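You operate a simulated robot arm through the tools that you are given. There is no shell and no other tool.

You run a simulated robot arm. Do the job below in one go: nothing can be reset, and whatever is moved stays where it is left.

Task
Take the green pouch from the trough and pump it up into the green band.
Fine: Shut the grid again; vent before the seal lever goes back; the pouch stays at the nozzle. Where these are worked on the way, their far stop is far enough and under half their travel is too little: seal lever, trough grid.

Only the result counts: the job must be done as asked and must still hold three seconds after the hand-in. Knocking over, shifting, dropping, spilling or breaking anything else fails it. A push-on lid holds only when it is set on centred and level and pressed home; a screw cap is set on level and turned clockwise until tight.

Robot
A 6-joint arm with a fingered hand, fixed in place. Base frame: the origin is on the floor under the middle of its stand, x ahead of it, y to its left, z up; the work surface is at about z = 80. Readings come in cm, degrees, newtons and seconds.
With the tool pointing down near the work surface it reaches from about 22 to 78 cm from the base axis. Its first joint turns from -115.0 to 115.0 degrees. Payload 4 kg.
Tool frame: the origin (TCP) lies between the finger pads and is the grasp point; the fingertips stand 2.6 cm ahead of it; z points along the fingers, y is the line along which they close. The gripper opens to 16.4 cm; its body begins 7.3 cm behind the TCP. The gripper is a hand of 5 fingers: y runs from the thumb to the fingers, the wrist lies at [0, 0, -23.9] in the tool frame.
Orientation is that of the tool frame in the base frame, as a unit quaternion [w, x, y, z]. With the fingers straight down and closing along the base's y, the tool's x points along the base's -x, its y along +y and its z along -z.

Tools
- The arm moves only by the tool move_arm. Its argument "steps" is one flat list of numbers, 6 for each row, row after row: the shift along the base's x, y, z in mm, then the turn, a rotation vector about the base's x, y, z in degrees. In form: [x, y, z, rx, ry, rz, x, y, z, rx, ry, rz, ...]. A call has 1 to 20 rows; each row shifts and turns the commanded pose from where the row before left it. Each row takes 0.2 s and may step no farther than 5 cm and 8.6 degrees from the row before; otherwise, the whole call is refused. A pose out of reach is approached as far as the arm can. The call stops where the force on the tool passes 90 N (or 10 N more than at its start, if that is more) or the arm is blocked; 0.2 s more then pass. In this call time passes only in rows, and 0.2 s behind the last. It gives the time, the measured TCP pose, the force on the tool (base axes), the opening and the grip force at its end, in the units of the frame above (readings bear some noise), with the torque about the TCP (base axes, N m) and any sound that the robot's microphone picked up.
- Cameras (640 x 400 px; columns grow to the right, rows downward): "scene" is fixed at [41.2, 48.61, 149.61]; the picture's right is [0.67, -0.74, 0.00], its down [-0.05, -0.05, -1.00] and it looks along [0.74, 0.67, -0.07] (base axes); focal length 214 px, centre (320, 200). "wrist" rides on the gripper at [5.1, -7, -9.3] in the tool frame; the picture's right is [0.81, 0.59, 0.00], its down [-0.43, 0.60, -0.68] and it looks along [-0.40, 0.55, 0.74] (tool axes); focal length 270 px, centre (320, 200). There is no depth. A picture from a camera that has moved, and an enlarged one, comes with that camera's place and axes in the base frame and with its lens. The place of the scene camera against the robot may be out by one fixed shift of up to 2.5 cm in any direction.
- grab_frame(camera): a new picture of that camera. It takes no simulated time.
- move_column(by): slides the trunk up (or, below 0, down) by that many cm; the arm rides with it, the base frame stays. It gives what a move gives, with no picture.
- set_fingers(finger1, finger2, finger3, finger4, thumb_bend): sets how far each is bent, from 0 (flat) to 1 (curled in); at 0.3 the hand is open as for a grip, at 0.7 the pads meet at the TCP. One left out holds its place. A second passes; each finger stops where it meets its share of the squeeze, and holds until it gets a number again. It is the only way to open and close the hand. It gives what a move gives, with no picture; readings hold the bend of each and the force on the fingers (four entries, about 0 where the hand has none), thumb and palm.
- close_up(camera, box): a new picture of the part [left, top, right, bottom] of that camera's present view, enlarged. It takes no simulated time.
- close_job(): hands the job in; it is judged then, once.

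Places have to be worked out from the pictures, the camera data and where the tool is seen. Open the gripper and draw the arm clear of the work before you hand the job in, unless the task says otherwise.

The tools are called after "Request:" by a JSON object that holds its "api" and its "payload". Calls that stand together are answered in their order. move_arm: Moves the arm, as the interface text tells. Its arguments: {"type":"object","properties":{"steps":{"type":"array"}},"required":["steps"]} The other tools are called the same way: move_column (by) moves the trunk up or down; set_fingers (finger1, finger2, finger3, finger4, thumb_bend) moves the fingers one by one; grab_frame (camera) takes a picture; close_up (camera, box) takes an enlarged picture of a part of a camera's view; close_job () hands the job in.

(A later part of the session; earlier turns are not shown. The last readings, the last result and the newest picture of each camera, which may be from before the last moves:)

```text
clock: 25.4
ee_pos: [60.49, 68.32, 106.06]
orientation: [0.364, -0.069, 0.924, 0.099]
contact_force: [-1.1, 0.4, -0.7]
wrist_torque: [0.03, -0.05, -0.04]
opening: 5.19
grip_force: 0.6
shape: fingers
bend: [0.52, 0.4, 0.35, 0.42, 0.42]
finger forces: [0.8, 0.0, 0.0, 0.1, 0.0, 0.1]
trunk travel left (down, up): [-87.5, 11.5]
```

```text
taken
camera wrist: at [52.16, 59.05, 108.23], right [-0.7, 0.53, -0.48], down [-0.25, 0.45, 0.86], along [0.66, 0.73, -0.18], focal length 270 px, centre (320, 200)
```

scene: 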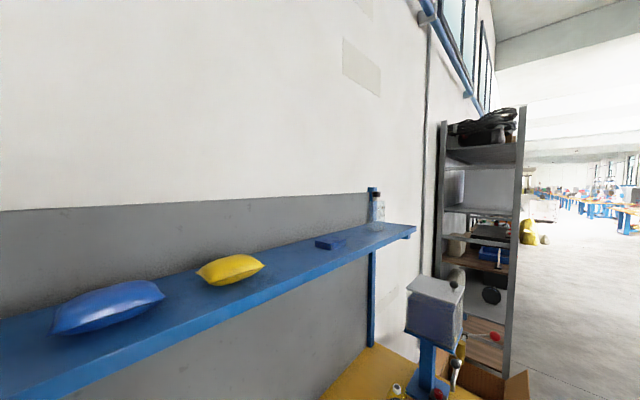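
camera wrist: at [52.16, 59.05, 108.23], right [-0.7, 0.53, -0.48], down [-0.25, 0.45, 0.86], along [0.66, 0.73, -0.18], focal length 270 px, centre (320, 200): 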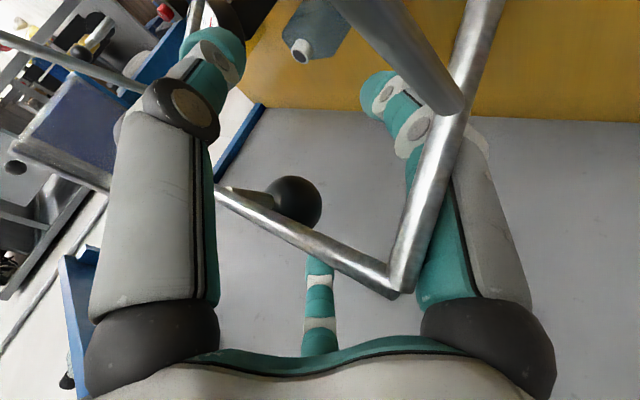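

The grid still stays put. I withdraw the hand up and back in small steps and check the forces.

Request:
{"api": "move_arm", "payload": {"steps": [-10, -1, 10.5, 0, 0, 0, -10, -1, 10.5, 0, 0, 0]}}

Request:
{"api": "grab_frame", "payload": {"camera": "wrist"}}

```text
clock: 26.0
ee_pos: [58.39, 68.2, 108.05]
orientation: [0.364, -0.069, 0.924, 0.098]
contact_force: [0.2, -0.3, -1.2]
wrist_torque: [0.02, 0.02, 0.0]
opening: 5.22
grip_force: 0.0
shape: fingers
bend: [0.52, 0.4, 0.35, 0.42, 0.42]
finger forces: [0.0, 0.1, 0.0, 0.0, 0.0, 0.0]
trunk travel left (down, up): [-87.5, 11.5]
```

```text
taken
camera wrist: at [50.1, 58.9, 110.34], right [-0.7, 0.53, -0.48], down [-0.25, 0.45, 0.86], along [0.66, 0.72, -0.18], focal length 270 px, centre (320, 200)
```

wrist: 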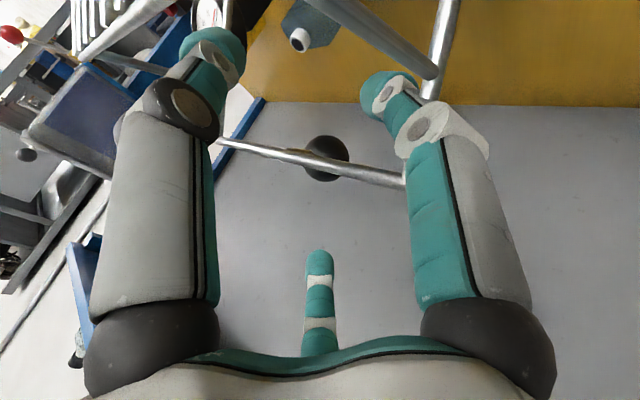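

No contact and the grid remains open. I keep withdrawing until fully clear.

Request:
{"api": "move_arm", "payload": {"steps": [-10, -2, 11, 0, 0, 0, -10, -2, 11, 0, 0, 0, -10, -2, 11, 0, 0, 0, -10, -2, 11, 0, 0, 0]}}

Request:
{"api": "grab_frame", "payload": {"camera": "wrist"}}

```text
clock: 27.0
ee_pos: [54.33, 67.53, 112.79]
orientation: [0.365, -0.068, 0.923, 0.098]
contact_force: [-1.3, -0.5, -1.3]
wrist_torque: [-0.01, 0.07, 0.01]
opening: 5.36
grip_force: 0.6
shape: fingers
bend: [0.51, 0.4, 0.35, 0.42, 0.42]
finger forces: [1.2, 0.0, 0.0, 0.1, 0.1, 0.1]
trunk travel left (down, up): [-87.5, 11.5]
```

```text
taken
camera wrist: at [46.03, 58.17, 114.94], right [-0.7, 0.53, -0.48], down [-0.25, 0.44, 0.86], along [0.66, 0.73, -0.18], focal length 270 px, centre (320, 200)
```

wrist: 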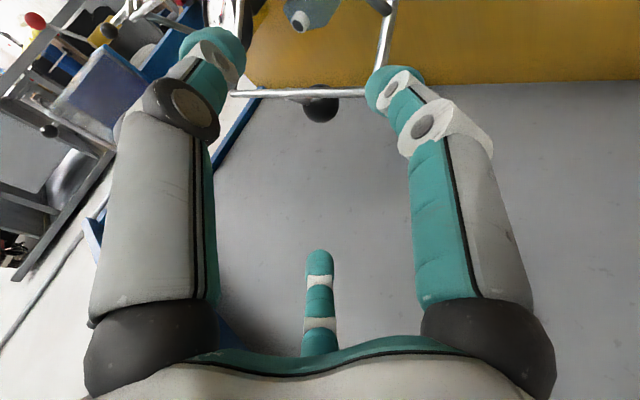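

Finger 1 brushes the rail's end (1.2 N), so I now go straight up to clear it, then away.

Request:
{"api": "move_arm", "payload": {"steps": [-2, 3, 15, 0, 0, 0, -4, 0, 20, 0, 0, 0, -20, -10, 25, 0, 0, 0, -20, -20, 20, 0, 0, 0]}}

Request:
{"api": "grab_frame", "payload": {"camera": "wrist"}}

```text
clock: 28.0
ee_pos: [49.9, 64.63, 120.64]
orientation: [0.364, -0.069, 0.924, 0.099]
contact_force: [-0.3, 1.0, 0.5]
wrist_torque: [0.0, 0.02, -0.03]
opening: 5.22
grip_force: 0.0
shape: fingers
bend: [0.52, 0.4, 0.35, 0.42, 0.42]
finger forces: [0.0, 0.1, 0.1, 0.0, 0.1, 0.0]
trunk travel left (down, up): [-87.5, 11.5]
```

```text
taken
camera wrist: at [41.53, 55.34, 122.94], right [-0.7, 0.53, -0.48], down [-0.25, 0.44, 0.86], along [0.66, 0.73, -0.18], focal length 270 px, centre (320, 200)
```

wrist: 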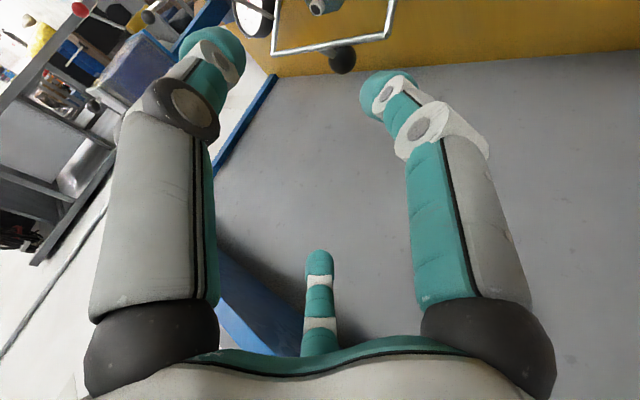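

The hand is clear and the grid stays open. I swing back above the front of the trough, straightening the hand, to see the open trough and pouch.

Request:
{"api": "move_arm", "payload": {"steps": [13, -44, 8, -1.93, 7.12, -1.35, 13, -44, 0, -1.93, 7.12, -1.35, 13, -44, 0, -1.93, 7.12, -1.35, 13, -44, 0, -1.93, 7.12, -1.35, 13, -44, 0, -1.93, 7.12, -1.35, 13, -44, 0, -1.93, 7.12, -1.35]}}

Request:
{"api": "grab_frame", "payload": {"camera": "wrist"}}

```text
clock: 29.4
ee_pos: [57.88, 38.26, 121.38]
orientation: [-0.001, -0.001, 1.0, 0.0]
contact_force: [0.0, -0.6, -0.1]
wrist_torque: [0.0, 0.02, 0.03]
opening: 5.17
grip_force: 0.1
shape: fingers
bend: [0.52, 0.4, 0.35, 0.42, 0.42]
finger forces: [0.0, 0.1, 0.0, 0.1, 0.1, 0.0]
trunk travel left (down, up): [-87.5, 11.5]
```

```text
taken
camera wrist: at [52.9, 31.27, 130.65], right [-0.81, 0.59, 0.0], down [0.43, 0.6, 0.68], along [0.4, 0.55, -0.74], focal length 270 px, centre (320, 200)
```

wrist: 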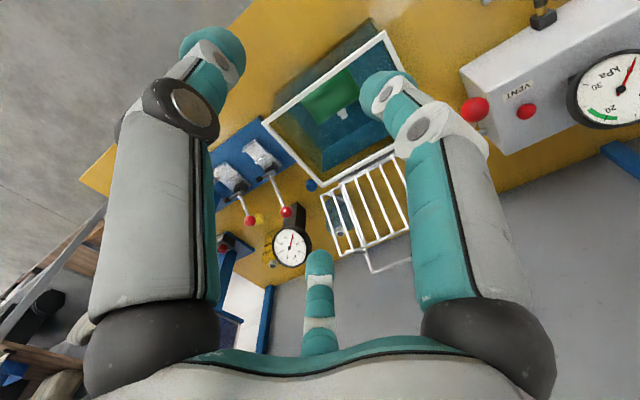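

Request:
{"api": "close_up", "payload": {"camera": "wrist", "box": [250, 20, 430, 270]}}

Request:
{"api": "close_up", "payload": {"camera": "wrist", "box": [270, 30, 410, 170]}}

```text
1.60 times, centred on (340, 145) of wrist
camera zoom: at [52.9, 31.27, 130.65], right [-0.81, 0.59, 0.0], down [0.43, 0.6, 0.68], along [0.4, 0.55, -0.74], focal length 432 px, centre (288, 288)
```

zoom: 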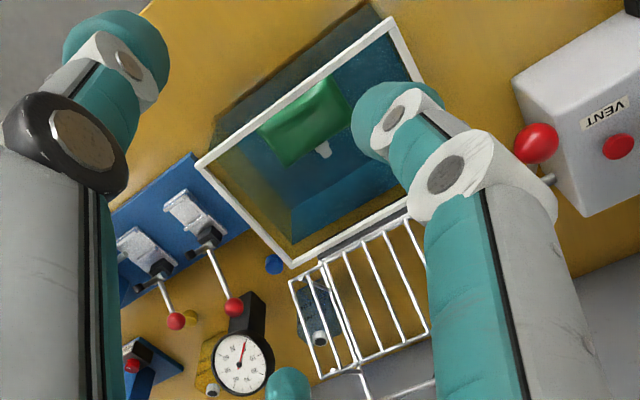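

```text
2.86 times, centred on (340, 100) of wrist
camera zoom: at [52.9, 31.27, 130.65], right [-0.81, 0.59, 0.0], down [0.43, 0.6, 0.68], along [0.4, 0.55, -0.74], focal length 772 px, centre (263, 486)
```

zoom: 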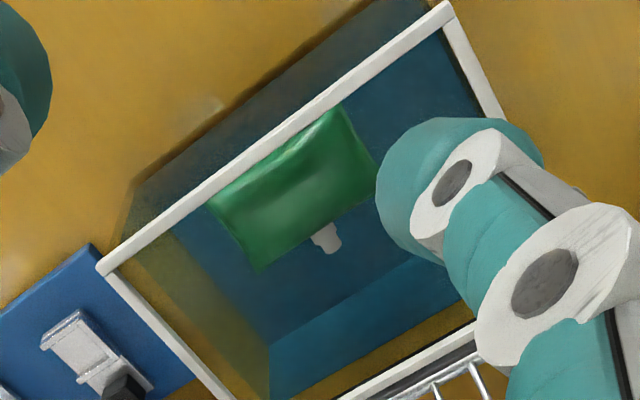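

The open trough shows the green pouch with its white spout toward +y. I take a second view from another spot to fix its height.

Request:
{"api": "move_arm", "payload": {"steps": [10, 40, 0, 0, 0, 0, 10, 40, 0, 0, 0, 0]}}

Request:
{"api": "grab_frame", "payload": {"camera": "wrist"}}

Request:
{"api": "close_up", "payload": {"camera": "wrist", "box": [220, 0, 420, 150]}}

```text
clock: 30.0
ee_pos: [59.9, 46.37, 121.25]
orientation: [0.0, -0.001, 1.0, -0.001]
contact_force: [0.0, 0.4, 0.2]
wrist_torque: [-0.01, 0.01, 0.01]
opening: 5.21
grip_force: 0.0
shape: fingers
bend: [0.52, 0.4, 0.35, 0.42, 0.42]
finger forces: [0.0, 0.1, 0.0, 0.1, 0.0, 0.0]
trunk travel left (down, up): [-87.5, 11.5]
```

```text
taken
camera wrist: at [54.87, 39.34, 130.54], right [-0.81, 0.59, 0.0], down [0.43, 0.6, 0.68], along [0.4, 0.55, -0.74], focal length 270 px, centre (320, 200)
```

wrist: 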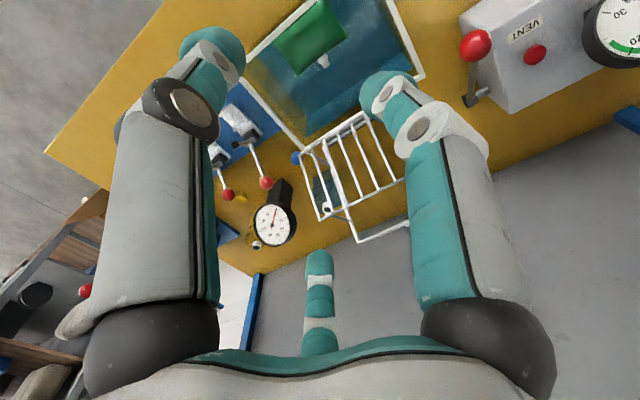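

```text
2.67 times, centred on (320, 75) of wrist
camera zoom: at [54.87, 39.34, 130.54], right [-0.81, 0.59, 0.0], down [0.43, 0.6, 0.68], along [0.4, 0.55, -0.74], focal length 721 px, centre (320, 533)
```

zoom: 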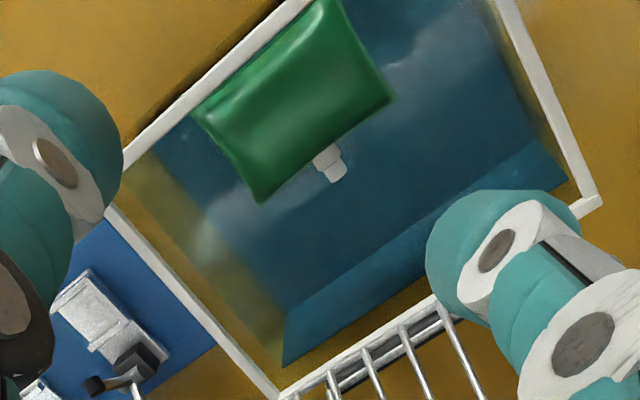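

The pouch floats at about z 89 against the trough's front wall: x 57–65.7, y 43–48.3, spout tip at (61.4, 49.8, 89). Before grasping I inspect the plate, nozzle and levers up close to plan the placement.

Request:
{"api": "move_arm", "payload": {"steps": [-41, -8, 0, 0, 0, 0, -41, -8, 0, 0, 0, 0, -41, -8, 0, 0, 0, 0, -41, -8, 0, 0, 0, 0, -41, -8, -20, 0, 0, 0, -41, -8, -20, 0, 0, 0, -41, -8, -30, 0, 0, 0, -41, -8, -30, 0, 0, 0]}}

Request:
{"api": "grab_frame", "payload": {"camera": "wrist"}}

Request:
{"api": "close_up", "payload": {"camera": "wrist", "box": [240, 40, 420, 220]}}

```text
refused: row 7 steps farther than a row can; nothing moved
```

```text
taken
camera wrist: at [54.87, 39.34, 130.54], right [-0.81, 0.59, 0.0], down [0.43, 0.6, 0.68], along [0.4, 0.55, -0.74], focal length 270 px, centre (320, 200)
```

wrist: 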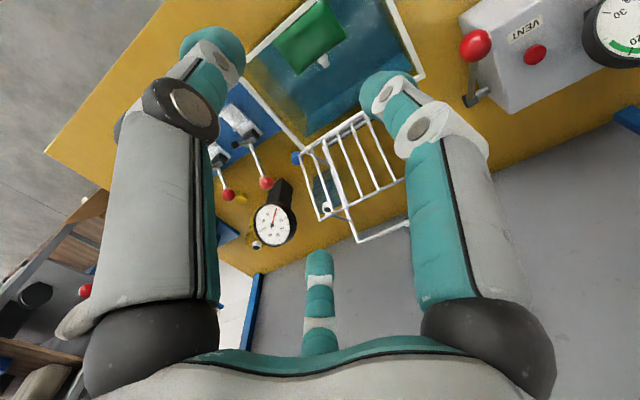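

```text
2.22 times, centred on (330, 130) of wrist
camera zoom: at [54.87, 39.34, 130.54], right [-0.81, 0.59, 0.0], down [0.43, 0.6, 0.68], along [0.4, 0.55, -0.74], focal length 601 px, centre (298, 356)
```

zoom: 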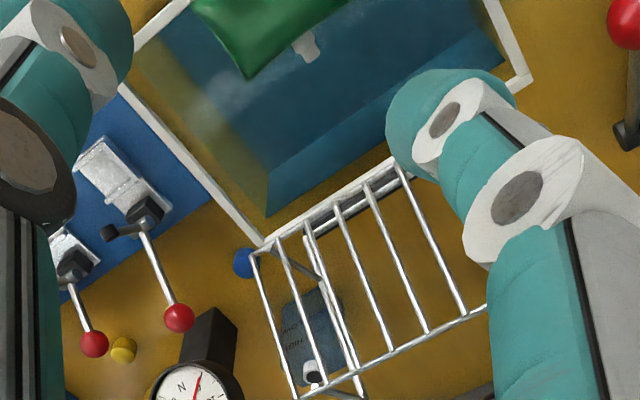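

That call was refused for a step too large; nothing moved, and the pouch has not drifted since the last picture. I resend the move in smaller steps.

Request:
{"api": "move_arm", "payload": {"steps": [-41, -8, 0, 0, 0, 0, -41, -8, 0, 0, 0, 0, -41, -8, 0, 0, 0, 0, -41, -8, 0, 0, 0, 0, -41, -8, 0, 0, 0, 0, -41, -8, 0, 0, 0, 0, -41, -8, -20, 0, 0, 0, -41, -8, -20, 0, 0, 0, 0, 0, -40, 0, 0, 0]}}

Request:
{"api": "grab_frame", "payload": {"camera": "wrist"}}

Request:
{"api": "close_up", "payload": {"camera": "wrist", "box": [240, 40, 420, 220]}}

```text
clock: 32.0
ee_pos: [26.84, 40.11, 113.19]
orientation: [0.0, 0.0, 1.0, -0.001]
contact_force: [-0.6, 0.8, -0.3]
wrist_torque: [-0.01, 0.04, 0.0]
opening: 5.23
grip_force: 0.0
shape: fingers
bend: [0.52, 0.4, 0.35, 0.42, 0.42]
finger forces: [0.0, 0.0, 0.0, 0.0, 0.0, 0.1]
trunk travel left (down, up): [-87.5, 11.5]
```

```text
taken
camera wrist: at [21.8, 33.26, 122.38], right [-0.81, 0.59, 0.0], down [0.43, 0.6, 0.68], along [0.4, 0.55, -0.74], focal length 270 px, centre (320, 200)
```

wrist: 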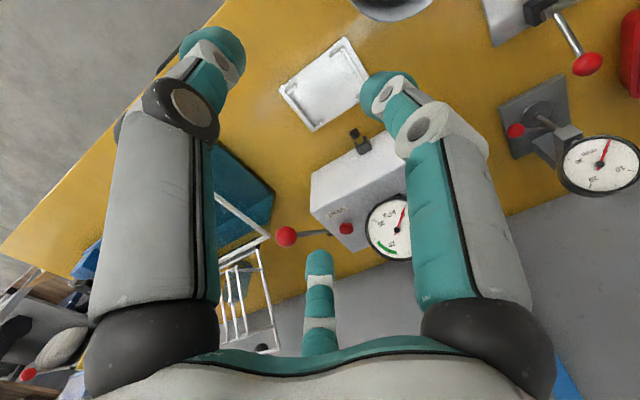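

```text
2.22 times, centred on (330, 130) of wrist
camera zoom: at [21.8, 33.26, 122.38], right [-0.81, 0.59, 0.0], down [0.43, 0.6, 0.68], along [0.4, 0.55, -0.74], focal length 601 px, centre (298, 356)
```

zoom: 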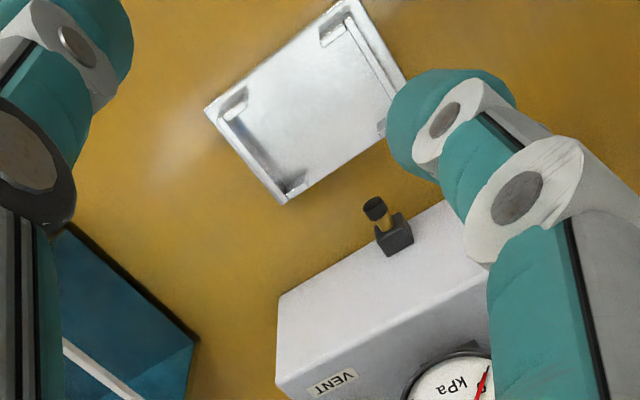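

The plate is low on the bench (x 24–36.4, y 42.4–51.2, z≈80) and the nozzle tip is at about (30.2, 54.3, 82), pointing -y. I turn the hand 88° so the thumb faces +x, and look at the plate, nozzle and levers from the +x side.

Request:
{"api": "move_arm", "payload": {"steps": [15, -2, 0, 0, 0, 8, 15, -2, 0, 0, 0, 8, 15, -2, 0, 0, 0, 8, 15, -2, 0, 0, 0, 8, 15, -2, 0, 0, 0, 8, 15, -2, 0, 0, 0, 8, 15, -2, 0, 0, 0, 8, 15, -2, 0, 0, 0, 8, 15, -2, 0, 0, 0, 8, 15, -2, 0, 0, 0, 8, 0, 0, -20, 0, 0, 8]}}

Request:
{"api": "grab_frame", "payload": {"camera": "wrist"}}

Request:
{"api": "close_up", "payload": {"camera": "wrist", "box": [220, 20, 420, 220]}}

```text
clock: 34.4
ee_pos: [41.97, 37.89, 111.32]
orientation: [0.0, -0.696, 0.718, 0.001]
contact_force: [-1.0, -0.1, -0.2]
wrist_torque: [-0.01, -0.03, 0.02]
opening: 5.22
grip_force: 0.1
shape: fingers
bend: [0.52, 0.4, 0.35, 0.42, 0.42]
finger forces: [0.0, 0.0, 0.0, 0.0, 0.0, 0.0]
trunk travel left (down, up): [-87.5, 11.5]
```

```text
taken
camera wrist: at [48.83, 32.51, 120.61], right [-0.61, -0.79, 0.0], down [-0.58, 0.45, 0.68], along [-0.54, 0.42, -0.74], focal length 270 px, centre (320, 200)
```

wrist: 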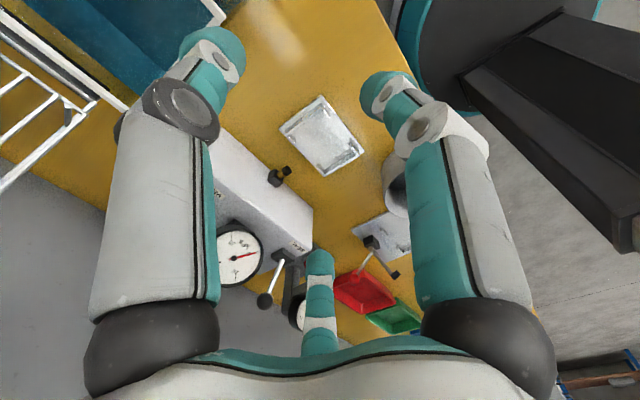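

```text
2.00 times, centred on (320, 120) of wrist
camera zoom: at [48.83, 32.51, 120.61], right [-0.61, -0.79, 0.0], down [-0.58, 0.45, 0.68], along [-0.54, 0.42, -0.74], focal length 541 px, centre (320, 360)
```

zoom: 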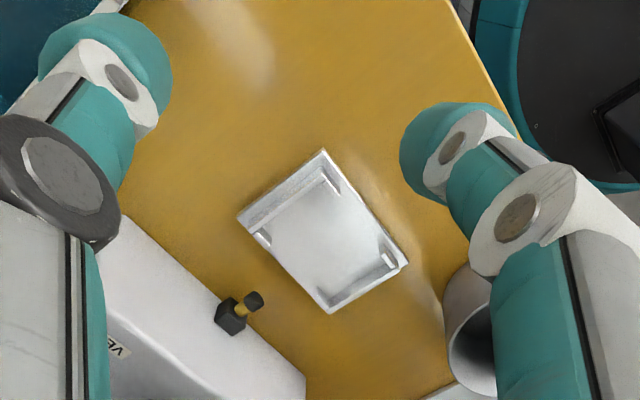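

I enlarge the plate and nozzle further, and the seal lever.

Request:
{"api": "close_up", "payload": {"camera": "wrist", "box": [255, 80, 375, 200]}}

Request:
{"api": "close_up", "payload": {"camera": "wrist", "box": [210, 200, 330, 320]}}

```text
3.33 times, centred on (315, 140) of wrist
camera zoom: at [48.83, 32.51, 120.61], right [-0.61, -0.79, 0.0], down [-0.58, 0.45, 0.68], along [-0.54, 0.42, -0.74], focal length 901 px, centre (337, 400)
```

zoom: 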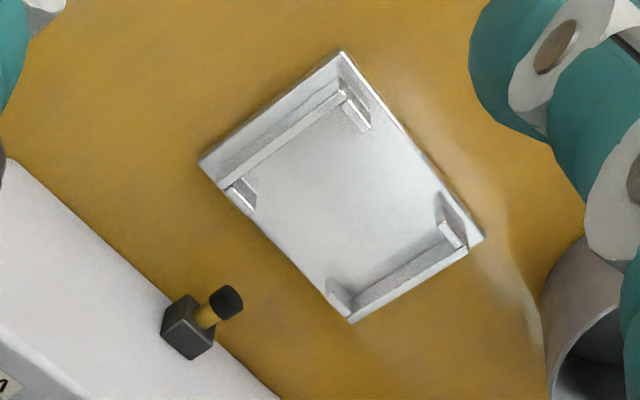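

```text
3.33 times, centred on (270, 260) of wrist
camera zoom: at [48.83, 32.51, 120.61], right [-0.61, -0.79, 0.0], down [-0.58, 0.45, 0.68], along [-0.54, 0.42, -0.74], focal length 901 px, centre (487, 0)
```

zoom: 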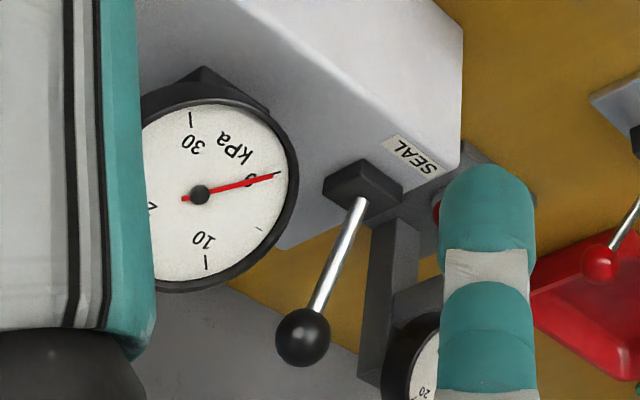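

The plate is a nest with low side walls (inner about x 25.1–34.6, y 43.2–49.9) in line with the nozzle, so the pouch belongs in it with the spout toward +y. I return over the trough at the original yaw: fingers 1 and 4 will take the pouch's ends, 2 and 3 its spout side, with the thumb kept outside the front wall.

Request:
{"api": "move_arm", "payload": {"steps": [17.5, 1.5, 0, 0, 0, -8, 17.5, 1.5, 0, 0, 0, -8, 17.5, 1.5, 0, 0, 0, -8, 17.5, 1.5, 0, 0, 0, -8, 17.5, 1.5, 0, 0, 0, -8, 17.5, 1.5, 0, 0, 0, -8, 17.5, 1.5, 0, 0, 0, -8, 17.5, 1.5, 0, 0, 0, -8, 17.5, 1.5, 0, 0, 0, -8, 17.5, 1.5, 0, 0, 0, -8, 17.5, 1.5, 0, 0, 0, -8]}}

Request:
{"api": "set_fingers", "payload": {"finger1": 0.4, "finger2": 0.4, "finger3": 0.4, "finger4": 0.4, "thumb_bend": 0.2}}

Request:
{"api": "grab_frame", "payload": {"camera": "wrist"}}

```text
clock: 36.8
ee_pos: [61.21, 39.54, 111.17]
orientation: [0.0, 0.001, 1.0, 0.0]
contact_force: [-0.1, -1.1, 0.2]
wrist_torque: [0.02, 0.02, -0.02]
opening: 5.24
grip_force: 0.0
shape: fingers
bend: [0.52, 0.4, 0.35, 0.42, 0.42]
finger forces: [0.0, 0.1, 0.1, 0.0, 0.0, 0.0]
trunk travel left (down, up): [-87.5, 11.5]
```

```text
clock: 37.8
ee_pos: [61.09, 39.51, 111.32]
orientation: [0.001, 0.001, 1.0, 0.0]
contact_force: [0.0, 0.2, 0.0]
wrist_torque: [-0.01, 0.0, -0.01]
opening: 9.02
grip_force: 0.1
shape: fingers
bend: [0.4, 0.4, 0.4, 0.4, 0.2]
finger forces: [0.1, 0.1, 0.0, 0.0, 0.0, 0.0]
trunk travel left (down, up): [-87.5, 11.5]
```

```text
taken
camera wrist: at [56.14, 32.51, 120.51], right [-0.81, 0.59, 0.0], down [0.43, 0.6, 0.68], along [0.4, 0.55, -0.74], focal length 270 px, centre (320, 200)
```

wrist: 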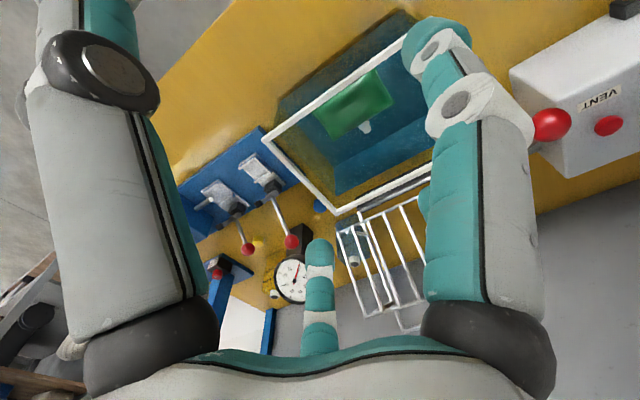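

I enlarge the pouch once more from here to confirm its position before descending.

Request:
{"api": "close_up", "payload": {"camera": "wrist", "box": [270, 20, 440, 190]}}

```text
2.35 times, centred on (355, 105) of wrist
camera zoom: at [56.14, 32.51, 120.51], right [-0.81, 0.59, 0.0], down [0.43, 0.6, 0.68], along [0.4, 0.55, -0.74], focal length 636 px, centre (238, 424)
```

zoom: 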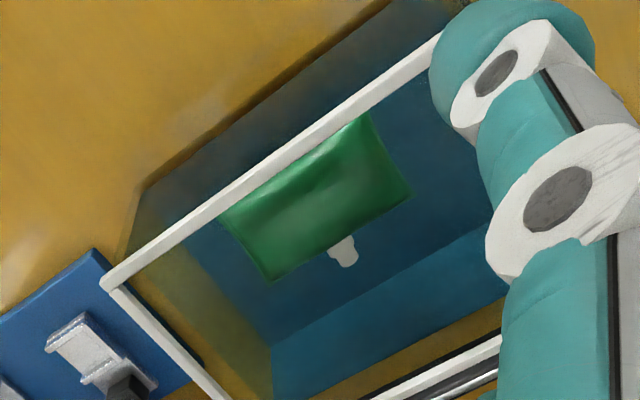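

The pouch is confirmed at x 57.0–65.3, y 43.4–48.3, z≈89. I go above it to z≈97 and check the alignment.

Request:
{"api": "move_arm", "payload": {"steps": [0, 34, -30, 0, 0, 0, 0, 34, -30, 0, 0, 0, 1, 0, -40, 0, 0, 0, 0, 0, -43, 0, 0, 0]}}

Request:
{"api": "grab_frame", "payload": {"camera": "wrist"}}

```text
clock: 38.8
ee_pos: [61.35, 46.28, 96.76]
orientation: [0.001, 0.0, 1.0, 0.001]
contact_force: [-0.8, -0.4, 0.8]
wrist_torque: [0.0, 0.01, -0.01]
opening: 9.02
grip_force: 0.1
shape: fingers
bend: [0.4, 0.4, 0.4, 0.4, 0.2]
finger forces: [0.1, 0.0, 0.1, 0.1, 0.1, 0.0]
trunk travel left (down, up): [-87.5, 11.5]
```

```text
taken
camera wrist: at [56.46, 39.25, 106.05], right [-0.81, 0.59, 0.0], down [0.43, 0.6, 0.68], along [0.4, 0.55, -0.73], focal length 270 px, centre (320, 200)
```

wrist: 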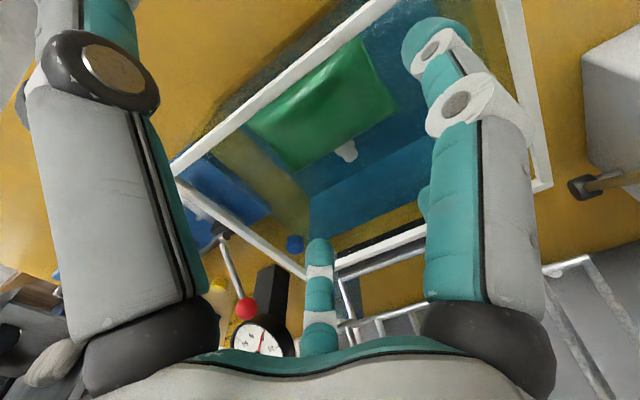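

Alignment holds. I lower to z≈90.4 so the fingertips reach just below the pouch's mid-height.

Request:
{"api": "move_arm", "payload": {"steps": [-1, 0, -20, 0, 0, 0, 0, 0, -20, 0, 0, 0, 0, 0, -12, 0, 0, 0, 0, 0, -12, 0, 0, 0]}}

Request:
{"api": "grab_frame", "payload": {"camera": "wrist"}}

```text
clock: 39.8
ee_pos: [61.33, 46.31, 90.6]
orientation: [0.001, 0.0, 1.0, 0.0]
contact_force: [-0.4, -0.5, 0.7]
wrist_torque: [0.01, 0.04, -0.01]
opening: 9.02
grip_force: 0.0
shape: fingers
bend: [0.4, 0.4, 0.4, 0.4, 0.2]
finger forces: [0.1, 0.0, 0.0, 0.0, 0.0, 0.0]
trunk travel left (down, up): [-87.5, 11.5]
```

```text
taken
camera wrist: at [56.3, 39.28, 99.85], right [-0.81, 0.59, 0.0], down [0.43, 0.6, 0.68], along [0.4, 0.55, -0.74], focal length 270 px, centre (320, 200)
```

wrist: 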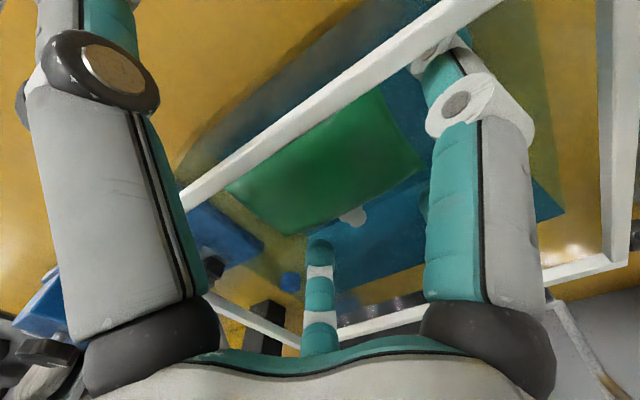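

I lower another 0.8 cm, then close fingers 1–4 gently around the pouch.

Request:
{"api": "move_arm", "payload": {"steps": [-1, 0, -8, 0, 0, 0]}}

Request:
{"api": "set_fingers", "payload": {"finger1": 0.52, "finger2": 0.6, "finger3": 0.6, "finger4": 0.52}}

Request:
{"api": "grab_frame", "payload": {"camera": "wrist"}}

```text
clock: 40.2
ee_pos: [61.17, 46.27, 89.76]
orientation: [0.0, 0.0, 1.0, 0.0]
contact_force: [0.4, 0.4, 0.4]
wrist_torque: [0.02, 0.0, 0.0]
opening: 9.05
grip_force: 0.1
shape: fingers
bend: [0.4, 0.4, 0.4, 0.4, 0.2]
finger forces: [0.1, 0.0, 0.0, 0.1, 0.0, 0.1]
trunk travel left (down, up): [-87.5, 11.5]
```

```text
clock: 41.2
ee_pos: [61.23, 46.27, 89.84]
orientation: [0.001, 0.0, 1.0, -0.001]
contact_force: [-1.3, 0.8, -0.8]
wrist_torque: [-0.02, 0.0, 0.03]
opening: 8.57
grip_force: 5.1
shape: fingers
bend: [0.49, 0.58, 0.58, 0.49, 0.2]
finger forces: [3.5, 2.1, 1.9, 3.6, 0.1, 0.0]
trunk travel left (down, up): [-87.5, 11.5]
```

```text
taken
camera wrist: at [56.21, 39.26, 99.08], right [-0.81, 0.59, 0.0], down [0.43, 0.6, 0.68], along [0.4, 0.55, -0.74], focal length 270 px, centre (320, 200)
```

wrist: 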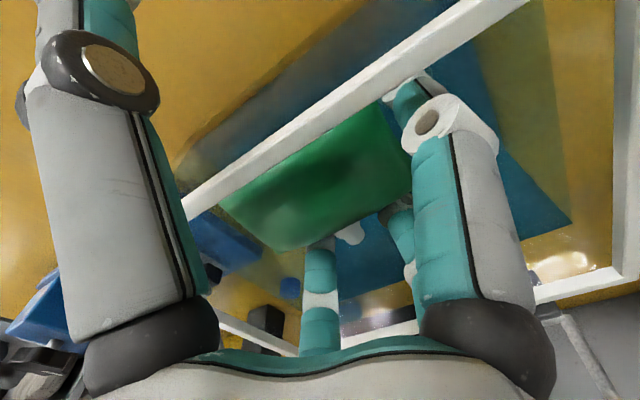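

All four fingers touch the pouch (about 2–3.6 N each). I lift slowly and check that it comes along.

Request:
{"api": "move_arm", "payload": {"steps": [0, 0, 8, 0, 0, 0, 0, 0, 12, 0, 0, 0, 0, 0, 15, 0, 0, 0, 0, 2, 15, 0, 0, 0]}}

Request:
{"api": "grab_frame", "payload": {"camera": "wrist"}}

```text
clock: 42.2
ee_pos: [60.95, 46.35, 94.69]
orientation: [0.0, 0.0, 1.0, 0.0]
contact_force: [0.7, -0.8, -0.3]
wrist_torque: [0.01, 0.01, 0.0]
opening: 8.55
grip_force: 5.6
shape: fingers
bend: [0.49, 0.58, 0.58, 0.49, 0.2]
finger forces: [3.8, 1.4, 1.4, 3.7, 0.0, 0.0]
trunk travel left (down, up): [-87.5, 11.5]
```

```text
taken
camera wrist: at [56.05, 39.39, 103.98], right [-0.81, 0.59, 0.0], down [0.43, 0.6, 0.68], along [0.4, 0.55, -0.74], focal length 270 px, centre (320, 200)
```

wrist: 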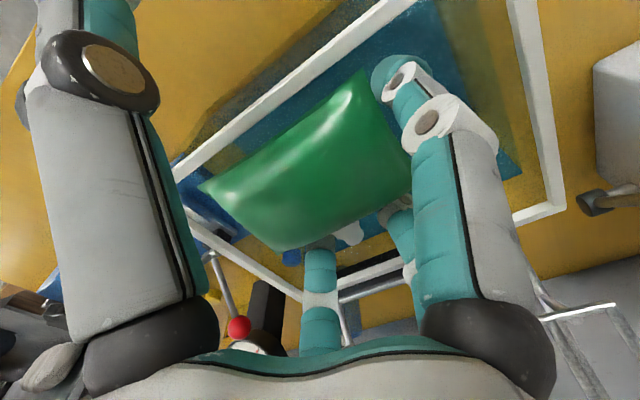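

The pouch is out with the hand. I lift it well clear of the rim, then bring the thumb onto its near side.

Request:
{"api": "move_arm", "payload": {"steps": [0, 0, 30, 0, 0, 0, 0, 0, 35, 0, 0, 0, 0, -10, 40, 0, 0, 0]}}

Request:
{"api": "set_fingers", "payload": {"thumb_bend": 0.6}}

Request:
{"api": "grab_frame", "payload": {"camera": "wrist"}}

```text
clock: 43.0
ee_pos: [60.82, 45.28, 105.36]
orientation: [0.001, 0.0, 1.0, 0.0]
contact_force: [-0.2, -0.6, -0.2]
wrist_torque: [0.03, -0.02, 0.0]
opening: 8.55
grip_force: 5.1
shape: fingers
bend: [0.49, 0.58, 0.58, 0.49, 0.2]
finger forces: [3.6, 1.4, 1.3, 3.6, 0.0, 0.1]
trunk travel left (down, up): [-87.5, 11.5]
```

```text
clock: 44.0
ee_pos: [60.93, 45.4, 105.32]
orientation: [0.0, 0.0, 1.0, -0.001]
contact_force: [0.0, 0.1, -0.9]
wrist_torque: [-0.01, 0.03, 0.0]
opening: 4.01
grip_force: 9.3
shape: fingers
bend: [0.49, 0.58, 0.58, 0.49, 0.56]
finger forces: [3.4, 3.1, 3.0, 3.3, 6.9, 0.0]
trunk travel left (down, up): [-87.5, 11.5]
```

```text
taken
camera wrist: at [55.94, 38.39, 114.55], right [-0.81, 0.59, 0.0], down [0.43, 0.6, 0.68], along [0.4, 0.55, -0.74], focal length 270 px, centre (320, 200)
```

wrist: 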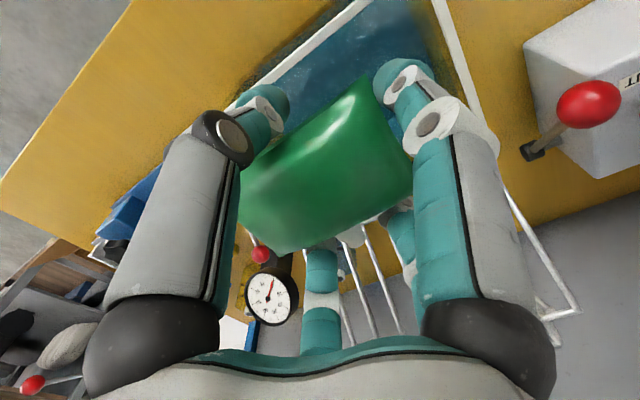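

All five fingers hold the pouch firmly. I carry it at this height toward the nest near (30, 46.8).

Request:
{"api": "move_arm", "payload": {"steps": [-30, 0, 20, 0, 0, 0, -40, 0, 10, 0, 0, 0, -40, 0, 0, 0, 0, 0, -40, 0, 0, 0, 0, 0, -40, 0, 0, 0, 0, 0, -40, 0, 0, 0, 0, 0, -40, 0, 0, 0, 0, 0, -40, 0, 0, 0, 0, 0]}}

Request:
{"api": "grab_frame", "payload": {"camera": "wrist"}}

```text
clock: 45.8
ee_pos: [29.9, 45.5, 108.51]
orientation: [0.001, 0.0, 1.0, 0.0]
contact_force: [0.3, -0.8, -1.0]
wrist_torque: [0.0, -0.05, -0.04]
opening: 4.02
grip_force: 9.1
shape: fingers
bend: [0.49, 0.58, 0.58, 0.49, 0.56]
finger forces: [3.3, 3.0, 2.9, 3.2, 6.7, 0.0]
trunk travel left (down, up): [-87.5, 11.5]
```

```text
taken
camera wrist: at [24.96, 38.37, 117.67], right [-0.81, 0.59, 0.0], down [0.43, 0.6, 0.68], along [0.4, 0.55, -0.74], focal length 270 px, centre (320, 200)
```

wrist: 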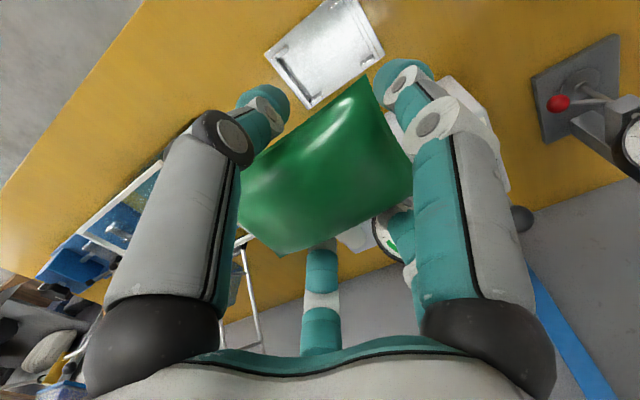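

The nest plate appears centred at about (30.0, 46.5), and the pouch sits about (0, -0.45) from the TCP, edges parallel to the nest. I align, open fingers 1 and 4 so they clear the nest walls, and check the remaining three-finger hold.

Request:
{"api": "move_arm", "payload": {"steps": [0, 14, -40, 0, 0, 0, 0, 0, -40, 0, 0, 0, 0, 0, -40, 0, 0, 0]}}

Request:
{"api": "set_fingers", "payload": {"finger1": 0.36, "finger4": 0.36}}

Request:
{"api": "grab_frame", "payload": {"camera": "wrist"}}

```text
clock: 46.6
ee_pos: [29.98, 46.99, 96.39]
orientation: [0.001, 0.002, 1.0, 0.0]
contact_force: [-0.1, -0.6, -0.1]
wrist_torque: [0.02, -0.01, 0.01]
opening: 4.01
grip_force: 9.3
shape: fingers
bend: [0.49, 0.58, 0.58, 0.49, 0.56]
finger forces: [3.3, 2.9, 2.8, 3.3, 6.6, 0.1]
trunk travel left (down, up): [-87.5, 11.5]
```

```text
clock: 47.6
ee_pos: [29.91, 46.76, 96.37]
orientation: [0.0, -0.001, 1.0, 0.0]
contact_force: [0.2, 0.7, -0.2]
wrist_torque: [-0.03, 0.01, 0.03]
opening: 6.02
grip_force: 6.2
shape: fingers
bend: [0.36, 0.58, 0.58, 0.36, 0.56]
finger forces: [0.0, 3.0, 2.9, 0.1, 6.6, 0.1]
trunk travel left (down, up): [-87.5, 11.5]
```

```text
taken
camera wrist: at [24.97, 39.88, 105.68], right [-0.81, 0.59, 0.0], down [0.43, 0.6, 0.68], along [0.4, 0.55, -0.74], focal length 270 px, centre (320, 200)
```

wrist: 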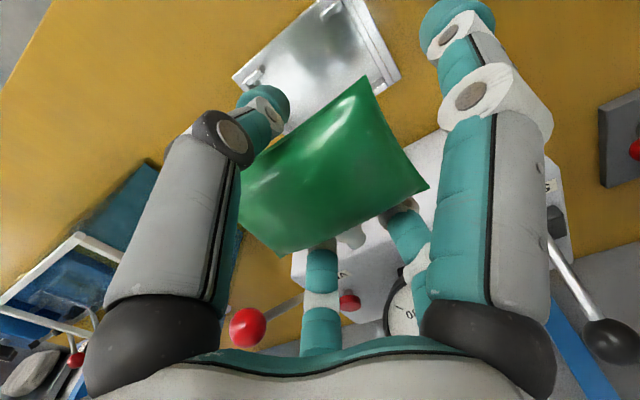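

The three-finger hold keeps the pouch level, and it lines up with the nest. I lower it to just above the nest and look again.

Request:
{"api": "move_arm", "payload": {"steps": [0, 0, -40, 0, 0, 0, 0, 0, -40, 0, 0, 0, 0, 0, -20, 0, 0, 0]}}

Request:
{"api": "grab_frame", "payload": {"camera": "wrist"}}

```text
clock: 48.4
ee_pos: [29.89, 46.71, 86.24]
orientation: [0.0, -0.001, 1.0, 0.0]
contact_force: [-0.4, -0.4, 0.2]
wrist_torque: [0.03, 0.0, -0.01]
opening: 6.05
grip_force: 6.6
shape: fingers
bend: [0.36, 0.58, 0.58, 0.36, 0.56]
finger forces: [0.0, 2.8, 2.9, 0.0, 6.7, 0.0]
trunk travel left (down, up): [-87.5, 11.5]
```

```text
taken
camera wrist: at [24.91, 39.68, 95.58], right [-0.81, 0.59, 0.0], down [0.43, 0.6, 0.68], along [0.4, 0.55, -0.74], focal length 270 px, centre (320, 200)
```

wrist: 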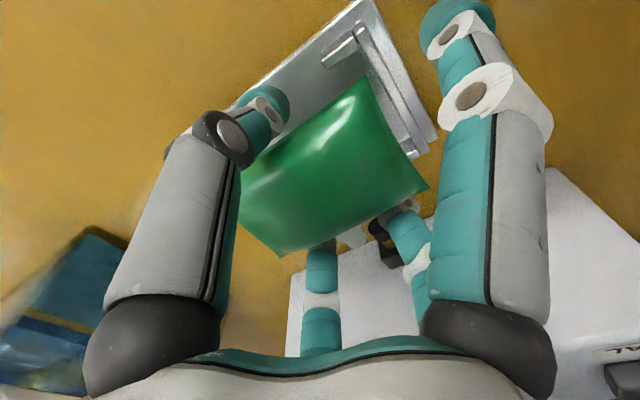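

I enlarge the gap between the pouch's edge and the nest's -x wall and the spout/nozzle area.

Request:
{"api": "close_up", "payload": {"camera": "wrist", "box": [290, 0, 470, 180]}}

Request:
{"api": "close_up", "payload": {"camera": "wrist", "box": [290, 160, 460, 330]}}

```text
2.22 times, centred on (380, 90) of wrist
camera zoom: at [24.91, 39.68, 95.58], right [-0.81, 0.59, 0.0], down [0.43, 0.6, 0.68], along [0.4, 0.55, -0.74], focal length 601 px, centre (187, 444)
```

zoom: 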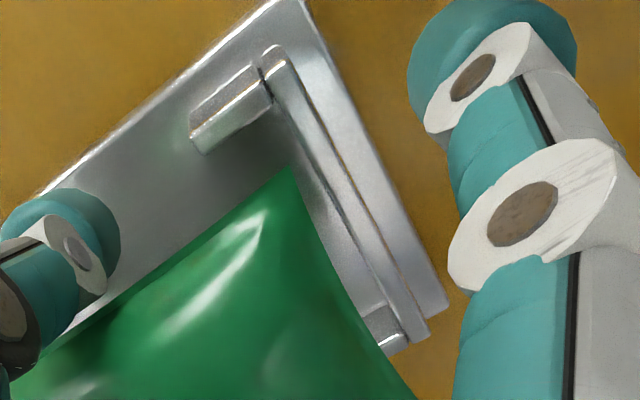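

```text
2.35 times, centred on (375, 245) of wrist
camera zoom: at [24.91, 39.68, 95.58], right [-0.81, 0.59, 0.0], down [0.43, 0.6, 0.68], along [0.4, 0.55, -0.74], focal length 636 px, centre (191, 94)
```

zoom: 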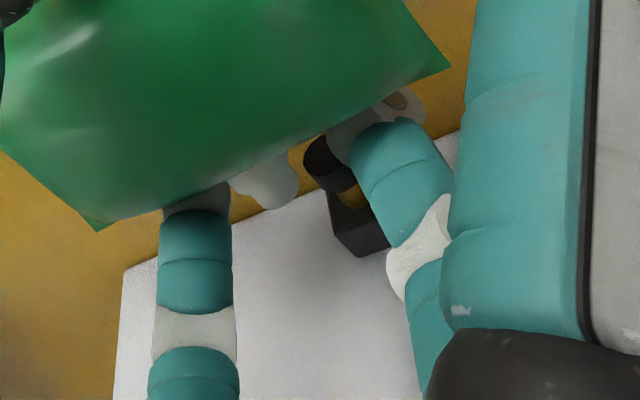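

The pouch is centred over the nest within a few millimetres (pouch about (30.3, 46.4), nest about (30.1, 46.5)). I lower in small steps, watching the force.

Request:
{"api": "move_arm", "payload": {"steps": [-1, 1, -8, 0, 0, 0, 0, 0, -6, 0, 0, 0, 0, 0, -5, 0, 0, 0]}}

Request:
{"api": "grab_frame", "payload": {"camera": "wrist"}}

```text
clock: 49.2
ee_pos: [30.0, 46.91, 84.47]
orientation: [0.001, 0.001, 1.0, 0.0]
contact_force: [0.6, 0.6, -1.2]
wrist_torque: [0.03, 0.02, 0.02]
opening: 6.03
grip_force: 5.6
shape: fingers
bend: [0.36, 0.58, 0.58, 0.36, 0.56]
finger forces: [0.0, 2.9, 2.8, 0.0, 6.5, 0.1]
trunk travel left (down, up): [-87.5, 11.5]
```

```text
taken
camera wrist: at [24.97, 39.9, 93.67], right [-0.81, 0.59, 0.0], down [0.43, 0.6, 0.68], along [0.4, 0.55, -0.74], focal length 270 px, centre (320, 200)
```

wrist: 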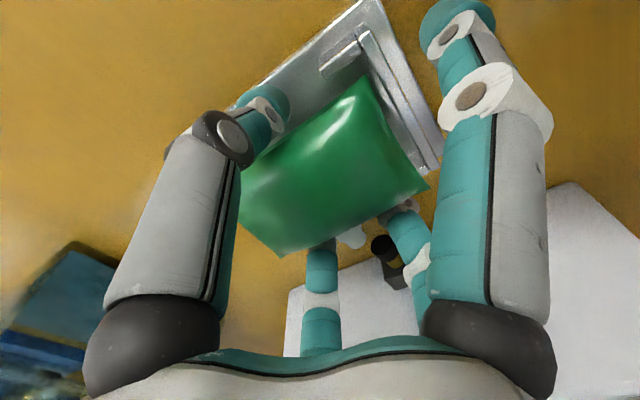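

Still free. I go down another 8 mm in two steps.

Request:
{"api": "move_arm", "payload": {"steps": [0, 0, -4, 0, 0, 0, 0, 0, -4, 0, 0, 0]}}

Request:
{"api": "close_up", "payload": {"camera": "wrist", "box": [290, 0, 470, 220]}}

```text
clock: 49.8
ee_pos: [30.0, 47.0, 84.32]
orientation: [0.003, 0.0, 1.0, 0.004]
contact_force: [-3.0, -7.8, 70.1]
wrist_torque: [-2.93, 0.26, -0.11]
opening: 6.06
grip_force: 41.9
shape: fingers
bend: [0.36, 0.58, 0.58, 0.36, 0.6]
finger forces: [0.0, 7.5, 2.6, 0.1, 73.1, 0.1]
trunk travel left (down, up): [-87.5, 11.5]
```

```text
1.82 times, centred on (380, 110) of wrist
camera zoom: at [24.91, 39.82, 93.43], right [-0.81, 0.59, 0.0], down [0.43, 0.59, 0.68], along [0.4, 0.55, -0.73], focal length 491 px, centre (211, 364)
```

zoom: 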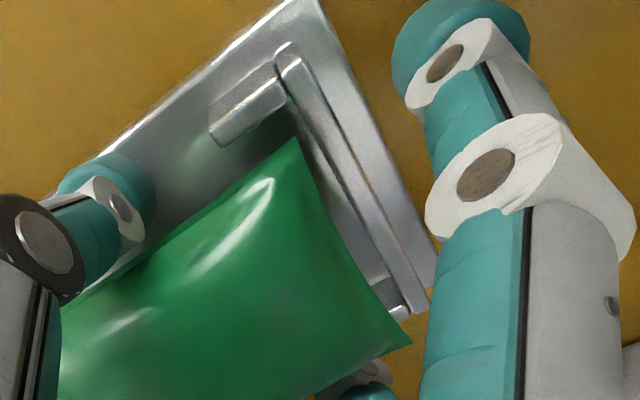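

The thumb tip has reached the plate (73 N), so I back up about 9 mm from the commanded point to relieve it.

Request:
{"api": "move_arm", "payload": {"steps": [0, 0, 5, 0, 0, 0, 0, 0, 4, 0, 0, 0]}}

Request:
{"api": "grab_frame", "payload": {"camera": "wrist"}}

```text
clock: 50.4
ee_pos: [29.99, 46.9, 84.2]
orientation: [0.0, 0.0, 1.0, -0.002]
contact_force: [1.4, 1.8, 7.4]
wrist_torque: [-0.01, -0.07, 0.03]
opening: 6.0
grip_force: 10.2
shape: fingers
bend: [0.36, 0.57, 0.57, 0.36, 0.56]
finger forces: [0.0, 5.0, 5.1, 0.1, 10.5, 0.0]
trunk travel left (down, up): [-87.5, 11.5]
```

```text
taken
camera wrist: at [24.91, 39.82, 93.55], right [-0.81, 0.59, 0.0], down [0.43, 0.6, 0.68], along [0.4, 0.55, -0.74], focal length 270 px, centre (320, 200)
```

wrist: 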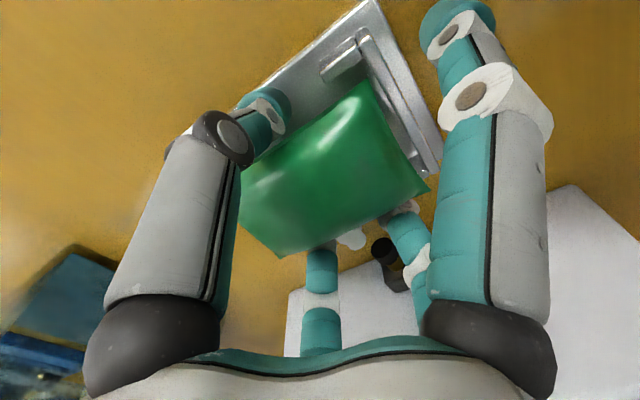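

Now only light contact remains. I ease the three holding fingers open a little at a time so the pouch settles into the nest.

Request:
{"api": "set_fingers", "payload": {"thumb_bend": 0.53, "finger2": 0.54, "finger3": 0.54}}

Request:
{"api": "grab_frame", "payload": {"camera": "wrist"}}

```text
clock: 51.4
ee_pos: [29.96, 47.0, 84.52]
orientation: [0.0, 0.0, 1.0, 0.001]
contact_force: [-0.6, -2.0, -0.1]
wrist_torque: [0.02, 0.0, 0.02]
opening: 6.15
grip_force: 1.5
shape: fingers
bend: [0.36, 0.56, 0.55, 0.36, 0.53]
finger forces: [0.0, 2.0, 1.5, 0.0, 0.2, 0.1]
trunk travel left (down, up): [-87.5, 11.5]
```

```text
taken
camera wrist: at [24.97, 39.91, 93.75], right [-0.81, 0.59, 0.0], down [0.43, 0.6, 0.68], along [0.4, 0.55, -0.74], focal length 270 px, centre (320, 200)
```

wrist: 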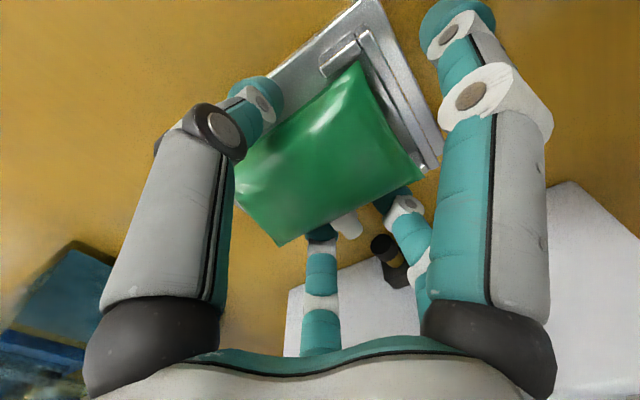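

The pouch has dropped lower into the nest. I open the holding fingers further and look at how it sits.

Request:
{"api": "set_fingers", "payload": {"thumb_bend": 0.45, "finger2": 0.48, "finger3": 0.48}}

Request:
{"api": "grab_frame", "payload": {"camera": "wrist"}}

```text
clock: 52.4
ee_pos: [29.92, 47.0, 84.48]
orientation: [0.001, -0.001, 1.0, 0.0]
contact_force: [0.1, -1.0, 1.0]
wrist_torque: [0.03, 0.02, -0.01]
opening: 6.7
grip_force: 0.1
shape: fingers
bend: [0.36, 0.48, 0.48, 0.36, 0.45]
finger forces: [0.0, 0.1, 0.1, 0.1, 0.0, 0.0]
trunk travel left (down, up): [-87.5, 11.5]
```

```text
taken
camera wrist: at [24.98, 39.93, 93.75], right [-0.81, 0.59, 0.0], down [0.43, 0.6, 0.68], along [0.4, 0.55, -0.74], focal length 270 px, centre (320, 200)
```

wrist: 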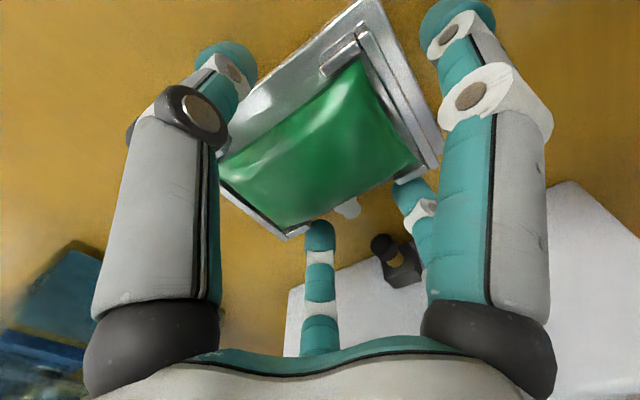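

The pouch appears seated in the nest with its spout toward the nozzle. I raise the hand straight up and check.

Request:
{"api": "move_arm", "payload": {"steps": [0, 0, 20, 0, 0, 0, 0, 0, 40, 0, 0, 0, 0, -20, 45, 0, 0, 0, 0, -30, 40, 0, 0, 0, 0, -30, 30, 0, 0, 0]}}

Request:
{"api": "grab_frame", "payload": {"camera": "wrist"}}

Request:
{"api": "close_up", "payload": {"camera": "wrist", "box": [260, 40, 430, 210]}}

```text
clock: 53.6
ee_pos: [30.01, 38.83, 102.02]
orientation: [0.001, -0.001, 1.0, 0.0]
contact_force: [0.7, 0.3, 0.6]
wrist_torque: [0.06, -0.01, 0.04]
opening: 6.68
grip_force: 0.0
shape: fingers
bend: [0.36, 0.48, 0.48, 0.36, 0.45]
finger forces: [0.0, 0.0, 0.0, 0.0, 0.0, 0.0]
trunk travel left (down, up): [-87.5, 11.5]
```

```text
taken
camera wrist: at [25.0, 31.86, 111.39], right [-0.81, 0.59, 0.0], down [0.43, 0.6, 0.68], along [0.4, 0.55, -0.73], focal length 270 px, centre (320, 200)
```

wrist: 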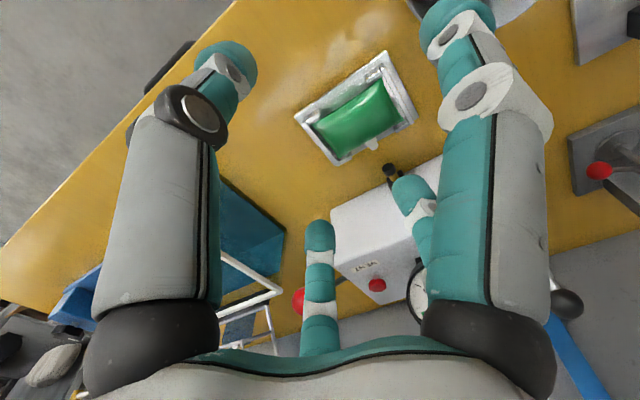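

```text
2.35 times, centred on (345, 125) of wrist
camera zoom: at [25.0, 31.86, 111.39], right [-0.81, 0.59, 0.0], down [0.43, 0.6, 0.68], along [0.4, 0.55, -0.73], focal length 636 px, centre (261, 376)
```

zoom: 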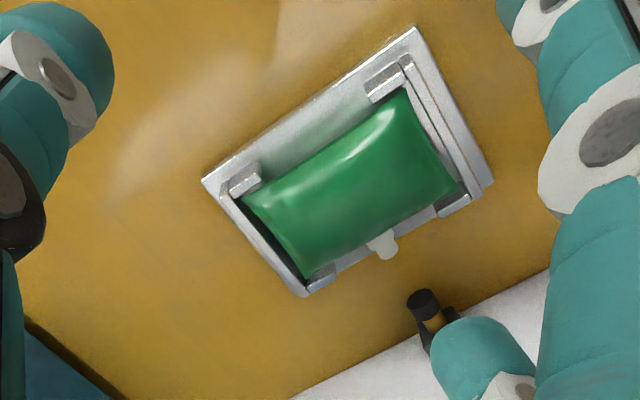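

The pouch sits level in the nest with its spout pointing at the nozzle. Next is the seal lever: knob at about (20.7, 65.9, 99), base (20.7, 62.9, 91.5), leaning back to +y; I close the hand to a fist and move it high over to behind the knob.

Request:
{"api": "set_fingers", "payload": {"finger1": 0.7, "finger2": 0.7, "finger3": 0.7, "finger4": 0.7, "thumb_bend": 0.7}}

Request:
{"api": "move_arm", "payload": {"steps": [0, 0, 40, 0, 0, 0, -10, 20, 40, 0, -3, 0, -20, 40, 0, 0, -3, 0, -20, 40, 0, 0, -3, 0, -20, 40, 0, 0, -3, 0, -15, 40, 0, 0, -3, 0, -10, 45, 0, 0, 0, 0]}}

Request:
{"api": "grab_frame", "payload": {"camera": "wrist"}}

```text
clock: 54.6
ee_pos: [30.04, 39.1, 102.11]
orientation: [0.001, 0.0, 1.0, 0.0]
contact_force: [-0.3, 0.0, 0.4]
wrist_torque: [0.0, -0.02, -0.02]
opening: 0.01
grip_force: 0.0
shape: fingers
bend: [0.67, 0.69, 0.69, 0.67, 0.7]
finger forces: [0.0, 0.0, 0.0, 0.0, 0.0, 0.1]
trunk travel left (down, up): [-87.5, 11.5]
```

```text
clock: 56.2
ee_pos: [20.4, 61.42, 110.16]
orientation: [0.132, 0.0, 0.991, -0.001]
contact_force: [0.7, 0.1, 0.6]
wrist_torque: [-0.05, -0.02, -0.01]
opening: 0.0
grip_force: 0.1
shape: fingers
bend: [0.67, 0.69, 0.69, 0.67, 0.7]
finger forces: [0.1, 0.1, 0.1, 0.0, 0.0, 0.1]
trunk travel left (down, up): [-87.5, 11.5]
```

```text
taken
camera wrist: at [13.17, 54.48, 117.72], right [-0.78, 0.59, -0.21], down [0.24, 0.6, 0.77], along [0.58, 0.55, -0.61], focal length 270 px, centre (320, 200)
```

wrist: 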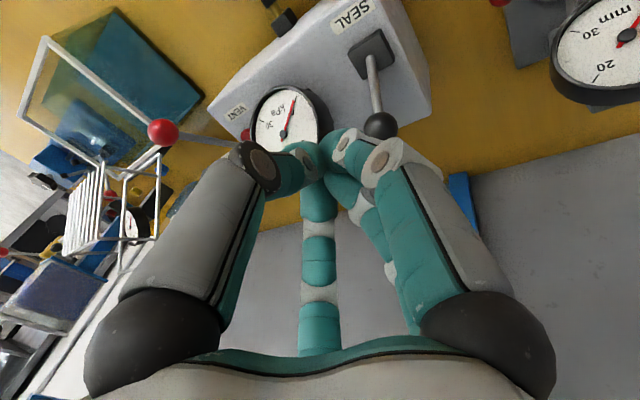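

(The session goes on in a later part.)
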